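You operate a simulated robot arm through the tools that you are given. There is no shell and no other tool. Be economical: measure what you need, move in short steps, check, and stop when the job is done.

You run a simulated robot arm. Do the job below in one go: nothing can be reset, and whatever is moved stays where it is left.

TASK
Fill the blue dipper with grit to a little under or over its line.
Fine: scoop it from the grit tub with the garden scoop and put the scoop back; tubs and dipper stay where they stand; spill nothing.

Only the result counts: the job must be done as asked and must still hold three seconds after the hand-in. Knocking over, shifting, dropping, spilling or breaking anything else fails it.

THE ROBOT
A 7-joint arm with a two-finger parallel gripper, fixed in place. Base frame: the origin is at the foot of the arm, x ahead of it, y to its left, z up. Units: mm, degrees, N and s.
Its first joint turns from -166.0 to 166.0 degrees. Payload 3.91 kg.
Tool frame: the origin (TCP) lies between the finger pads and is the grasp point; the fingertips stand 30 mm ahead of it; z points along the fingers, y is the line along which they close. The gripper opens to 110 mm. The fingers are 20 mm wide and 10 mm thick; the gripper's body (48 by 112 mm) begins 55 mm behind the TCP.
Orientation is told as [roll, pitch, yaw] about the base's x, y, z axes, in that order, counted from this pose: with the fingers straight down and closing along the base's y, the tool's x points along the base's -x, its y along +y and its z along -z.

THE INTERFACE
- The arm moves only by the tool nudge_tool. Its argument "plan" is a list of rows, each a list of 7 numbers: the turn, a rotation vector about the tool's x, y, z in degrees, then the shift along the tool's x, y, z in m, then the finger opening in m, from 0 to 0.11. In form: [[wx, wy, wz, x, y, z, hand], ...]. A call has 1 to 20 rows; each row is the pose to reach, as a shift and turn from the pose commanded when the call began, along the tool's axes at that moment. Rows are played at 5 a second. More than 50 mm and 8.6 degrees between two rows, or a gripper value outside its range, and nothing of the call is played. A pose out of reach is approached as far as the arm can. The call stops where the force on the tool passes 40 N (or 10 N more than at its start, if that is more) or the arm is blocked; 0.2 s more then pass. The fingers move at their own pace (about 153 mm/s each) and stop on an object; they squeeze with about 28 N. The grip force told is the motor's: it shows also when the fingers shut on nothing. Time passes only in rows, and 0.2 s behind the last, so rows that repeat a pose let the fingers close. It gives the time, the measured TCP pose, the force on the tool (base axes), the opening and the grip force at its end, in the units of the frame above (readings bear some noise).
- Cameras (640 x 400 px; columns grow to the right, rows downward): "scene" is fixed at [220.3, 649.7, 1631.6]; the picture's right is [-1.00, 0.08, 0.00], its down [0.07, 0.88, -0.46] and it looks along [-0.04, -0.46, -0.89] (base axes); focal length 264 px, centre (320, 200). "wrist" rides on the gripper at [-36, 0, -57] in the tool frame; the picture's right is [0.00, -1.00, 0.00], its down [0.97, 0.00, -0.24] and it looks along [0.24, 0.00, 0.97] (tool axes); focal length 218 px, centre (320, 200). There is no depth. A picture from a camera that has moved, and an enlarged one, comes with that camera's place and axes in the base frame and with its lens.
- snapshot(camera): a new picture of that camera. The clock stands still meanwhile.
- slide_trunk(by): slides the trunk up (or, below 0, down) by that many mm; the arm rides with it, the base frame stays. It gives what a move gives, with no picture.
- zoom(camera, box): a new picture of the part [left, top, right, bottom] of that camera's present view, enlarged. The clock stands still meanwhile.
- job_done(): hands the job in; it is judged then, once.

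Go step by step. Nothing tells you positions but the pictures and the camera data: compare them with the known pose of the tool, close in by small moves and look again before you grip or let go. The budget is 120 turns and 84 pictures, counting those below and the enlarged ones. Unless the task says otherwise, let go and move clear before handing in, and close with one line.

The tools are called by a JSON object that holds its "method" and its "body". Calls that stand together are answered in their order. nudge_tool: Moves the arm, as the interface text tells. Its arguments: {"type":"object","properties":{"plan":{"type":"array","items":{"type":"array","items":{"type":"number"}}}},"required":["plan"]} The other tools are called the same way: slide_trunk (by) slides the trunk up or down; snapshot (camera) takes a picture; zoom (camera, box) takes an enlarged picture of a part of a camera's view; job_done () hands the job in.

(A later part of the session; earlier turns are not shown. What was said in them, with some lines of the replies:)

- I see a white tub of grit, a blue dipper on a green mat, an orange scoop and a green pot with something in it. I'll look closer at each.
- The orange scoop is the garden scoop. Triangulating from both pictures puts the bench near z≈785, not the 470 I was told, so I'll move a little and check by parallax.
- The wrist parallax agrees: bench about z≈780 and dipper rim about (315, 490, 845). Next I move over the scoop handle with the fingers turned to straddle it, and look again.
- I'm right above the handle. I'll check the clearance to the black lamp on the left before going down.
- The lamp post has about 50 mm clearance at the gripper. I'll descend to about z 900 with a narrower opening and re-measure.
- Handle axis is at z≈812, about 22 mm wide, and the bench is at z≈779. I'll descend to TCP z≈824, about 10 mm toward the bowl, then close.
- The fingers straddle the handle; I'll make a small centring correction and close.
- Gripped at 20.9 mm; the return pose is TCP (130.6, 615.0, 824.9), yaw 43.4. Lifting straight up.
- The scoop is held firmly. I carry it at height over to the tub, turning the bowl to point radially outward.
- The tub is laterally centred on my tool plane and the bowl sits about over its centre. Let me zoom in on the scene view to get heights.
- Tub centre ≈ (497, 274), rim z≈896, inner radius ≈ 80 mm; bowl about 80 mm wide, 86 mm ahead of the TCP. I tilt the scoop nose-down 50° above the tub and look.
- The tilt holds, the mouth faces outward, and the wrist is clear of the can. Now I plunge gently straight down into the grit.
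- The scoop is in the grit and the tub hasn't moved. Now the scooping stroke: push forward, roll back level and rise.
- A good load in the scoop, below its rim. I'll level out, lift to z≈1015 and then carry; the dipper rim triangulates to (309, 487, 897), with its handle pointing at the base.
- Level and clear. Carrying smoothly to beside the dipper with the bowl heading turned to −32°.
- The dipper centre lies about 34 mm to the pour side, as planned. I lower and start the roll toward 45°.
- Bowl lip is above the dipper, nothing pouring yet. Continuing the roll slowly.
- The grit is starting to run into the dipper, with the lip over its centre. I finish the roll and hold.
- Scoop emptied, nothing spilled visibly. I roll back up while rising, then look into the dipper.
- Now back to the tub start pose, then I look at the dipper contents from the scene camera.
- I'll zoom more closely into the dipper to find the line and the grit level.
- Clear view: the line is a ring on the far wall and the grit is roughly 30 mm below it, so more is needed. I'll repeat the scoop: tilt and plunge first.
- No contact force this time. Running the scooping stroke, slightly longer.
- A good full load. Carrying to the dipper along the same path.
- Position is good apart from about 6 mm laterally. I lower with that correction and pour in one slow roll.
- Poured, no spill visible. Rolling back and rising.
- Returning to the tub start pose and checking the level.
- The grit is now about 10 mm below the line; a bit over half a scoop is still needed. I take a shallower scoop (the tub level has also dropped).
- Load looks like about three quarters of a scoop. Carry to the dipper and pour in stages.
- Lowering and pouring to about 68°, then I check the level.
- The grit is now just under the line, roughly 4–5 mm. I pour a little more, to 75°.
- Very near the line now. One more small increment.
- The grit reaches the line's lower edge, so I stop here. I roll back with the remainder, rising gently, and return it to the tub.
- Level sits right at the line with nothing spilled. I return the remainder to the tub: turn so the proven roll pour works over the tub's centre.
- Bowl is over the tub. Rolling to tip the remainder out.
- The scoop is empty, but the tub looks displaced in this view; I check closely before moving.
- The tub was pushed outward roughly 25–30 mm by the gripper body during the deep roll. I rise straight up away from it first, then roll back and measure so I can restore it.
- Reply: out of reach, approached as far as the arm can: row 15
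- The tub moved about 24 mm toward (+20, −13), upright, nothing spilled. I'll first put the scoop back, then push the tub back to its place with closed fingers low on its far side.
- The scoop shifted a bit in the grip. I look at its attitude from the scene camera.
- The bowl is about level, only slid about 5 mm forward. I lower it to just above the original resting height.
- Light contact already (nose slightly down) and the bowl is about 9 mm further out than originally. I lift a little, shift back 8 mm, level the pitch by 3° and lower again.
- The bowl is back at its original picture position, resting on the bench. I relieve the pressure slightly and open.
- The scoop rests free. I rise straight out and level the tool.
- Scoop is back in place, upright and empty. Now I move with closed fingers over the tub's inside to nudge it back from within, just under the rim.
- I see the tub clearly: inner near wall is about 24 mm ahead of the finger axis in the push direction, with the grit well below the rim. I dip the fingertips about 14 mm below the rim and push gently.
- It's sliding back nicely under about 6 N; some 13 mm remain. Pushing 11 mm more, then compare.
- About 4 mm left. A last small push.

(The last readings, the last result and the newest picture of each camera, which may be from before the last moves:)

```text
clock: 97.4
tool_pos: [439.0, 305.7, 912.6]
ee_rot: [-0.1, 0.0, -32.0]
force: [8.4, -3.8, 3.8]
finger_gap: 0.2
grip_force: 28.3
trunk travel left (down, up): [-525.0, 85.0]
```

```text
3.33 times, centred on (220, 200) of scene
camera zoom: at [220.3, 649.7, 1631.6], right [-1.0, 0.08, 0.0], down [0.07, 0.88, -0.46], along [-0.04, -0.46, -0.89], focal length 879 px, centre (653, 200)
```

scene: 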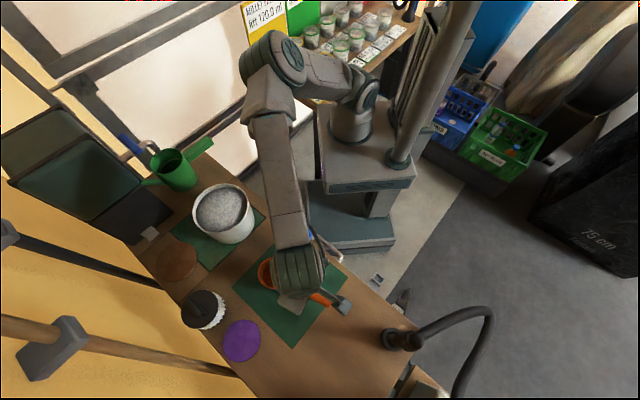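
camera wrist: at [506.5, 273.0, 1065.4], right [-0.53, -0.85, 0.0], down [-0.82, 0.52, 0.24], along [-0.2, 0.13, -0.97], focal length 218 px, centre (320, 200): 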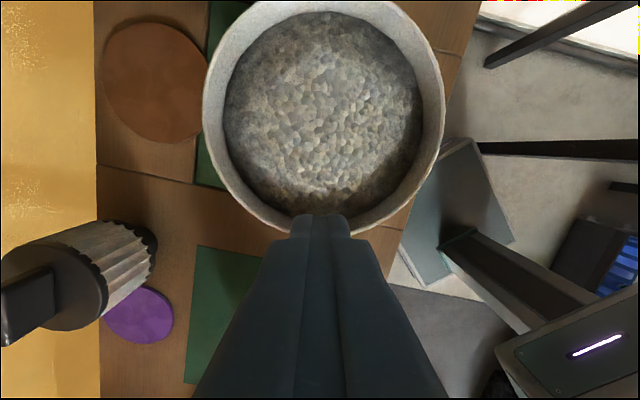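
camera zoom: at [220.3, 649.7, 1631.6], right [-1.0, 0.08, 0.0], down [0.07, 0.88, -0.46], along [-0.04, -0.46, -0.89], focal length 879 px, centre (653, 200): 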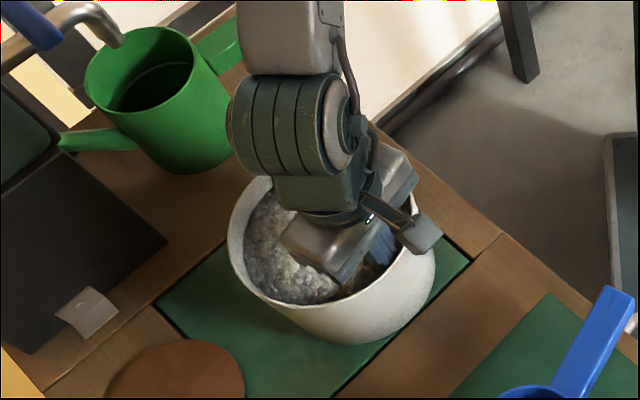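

The tub outline now matches its original position (left 228, right 436, bottom 346). I back off from the wall and rise clear.

{"method": "nudge_tool", "body": {"plan": [[0, 0, 0, -0.005, 0, 0, 0], [0, 0, 0, -0.012, 0, 0, 0], [0, 0, 0, -0.012, 0, -0.02, 0], [0, 0, 0, -0.012, 0, -0.06, 0], [0, 0, 0, -0.012, 0, -0.1, 0], [0, 0, 0, -0.012, 0, -0.14, 0], [0, 0, 0, -0.0, -0.03, -0.18, 0], [0, 0, 0, 0.02, -0.06, -0.21, 0], [0, 0, 0, 0.04, -0.1, -0.22, 0], [0, 0, 0, 0.06, -0.14, -0.22, 0], [0, 0, 0, 0.08, -0.17, -0.22, 0]]}}

{"method": "snapshot", "body": {"camera": "scene"}}

{"method": "zoom", "body": {"camera": "scene", "box": [160, 140, 280, 260]}}

{"method": "zoom", "body": {"camera": "scene", "box": [220, 210, 420, 380]}}

{"method": "zoom", "body": {"camera": "scene", "box": [268, 252, 300, 272]}}

```text
refused: row 7 steps farther than a row can; nothing moved
```

```text
10 pictures are left
```

scene: 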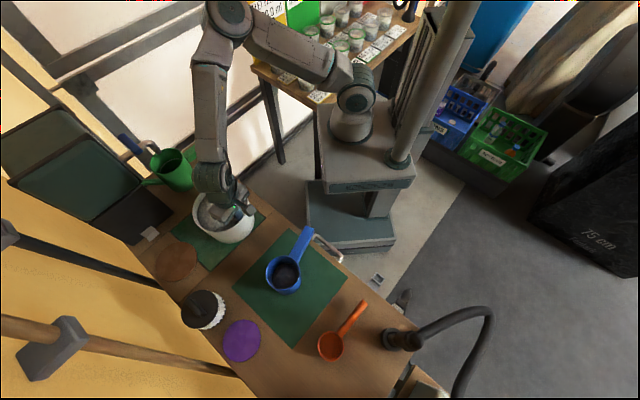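

```text
3.33 times, centred on (220, 200) of scene
camera zoom: at [220.3, 649.7, 1631.6], right [-1.0, 0.08, 0.0], down [0.07, 0.88, -0.46], along [-0.04, -0.46, -0.89], focal length 879 px, centre (653, 200)
```

zoom: 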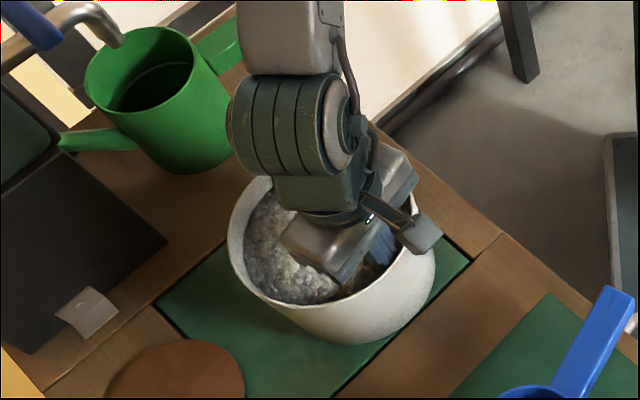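

```text
2.35 times, centred on (320, 295) of scene
camera zoom: at [220.3, 649.7, 1631.6], right [-1.0, 0.08, 0.0], down [0.07, 0.88, -0.46], along [-0.04, -0.46, -0.89], focal length 621 px, centre (320, -24)
```

zoom: 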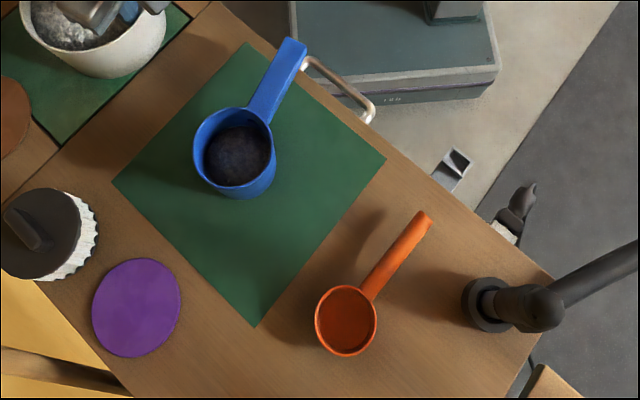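

```text
16.00 times, centred on (284, 262) of scene
camera zoom: at [220.3, 649.7, 1631.6], right [-1.0, 0.08, 0.0], down [0.07, 0.88, -0.46], along [-0.04, -0.46, -0.89], focal length 4220 px, centre (896, -792)
```

zoom: 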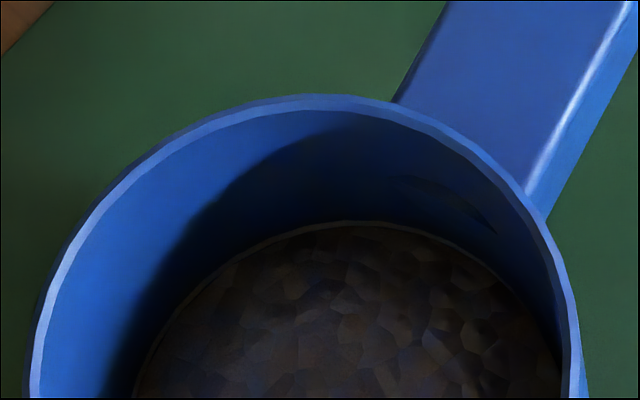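

That retreat was refused (one step too long), but the pictures show the dipper at its line and the scoop back within a few mm. I back off again in smaller steps.

{"method": "nudge_tool", "body": {"plan": [[0, 0, 0, -0.005, 0, 0, 0], [0, 0, 0, -0.012, 0, 0, 0], [0, 0, 0, -0.012, 0, -0.02, 0], [0, 0, 0, -0.012, 0, -0.055, 0], [0, 0, 0, -0.012, 0, -0.09, 0], [0, 0, 0, -0.012, 0, -0.13, 0], [0, 0, 0, -0.012, 0, -0.17, 0], [0, 0, 0, -0.005, -0.03, -0.18, 0], [0, 0, 0, 0.005, -0.06, -0.19, 0], [0, 0, 0, 0.015, -0.09, -0.2, 0], [0, 0, 0, 0.025, -0.12, -0.2, 0], [0, 0, 0, 0.035, -0.15, -0.2, 0], [0, 0, 0, 0.04, -0.18, -0.2, 0]]}}

{"method": "zoom", "body": {"camera": "scene", "box": [160, 140, 280, 260]}}

```text
clock: 100.2
tool_pos: [309.3, 175.5, 1112.7]
ee_rot: [0.0, 0.0, -32.0]
force: [-0.2, 0.0, -0.3]
finger_gap: 0.0
grip_force: 28.1
trunk travel left (down, up): [-525.0, 85.0]
```

```text
3.33 times, centred on (220, 200) of scene
camera zoom: at [220.3, 649.7, 1631.6], right [-1.0, 0.08, 0.0], down [0.07, 0.88, -0.46], along [-0.04, -0.46, -0.89], focal length 879 px, centre (653, 200)
```

zoom: 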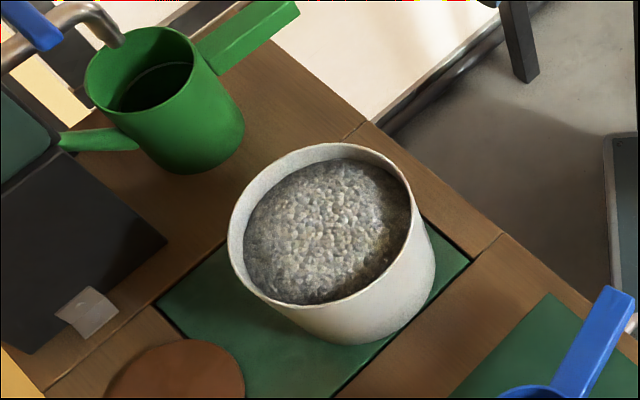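

The tub stands where it was at the start, no grit is visible on the bench, the dipper is at its line and the scoop is back. Handing in.

{"method": "job_done", "body": {}}

```text
The job is handed in.
```

The dipper is filled with grit to about its line, the garden scoop is back within a few mm of where it lay, and I saw no spill. While emptying the leftover grit back into the tub, I knocked the tub about 24 mm out of place; I pushed it back, and in the last picture it matches its starting spot to within a millimetre or two.
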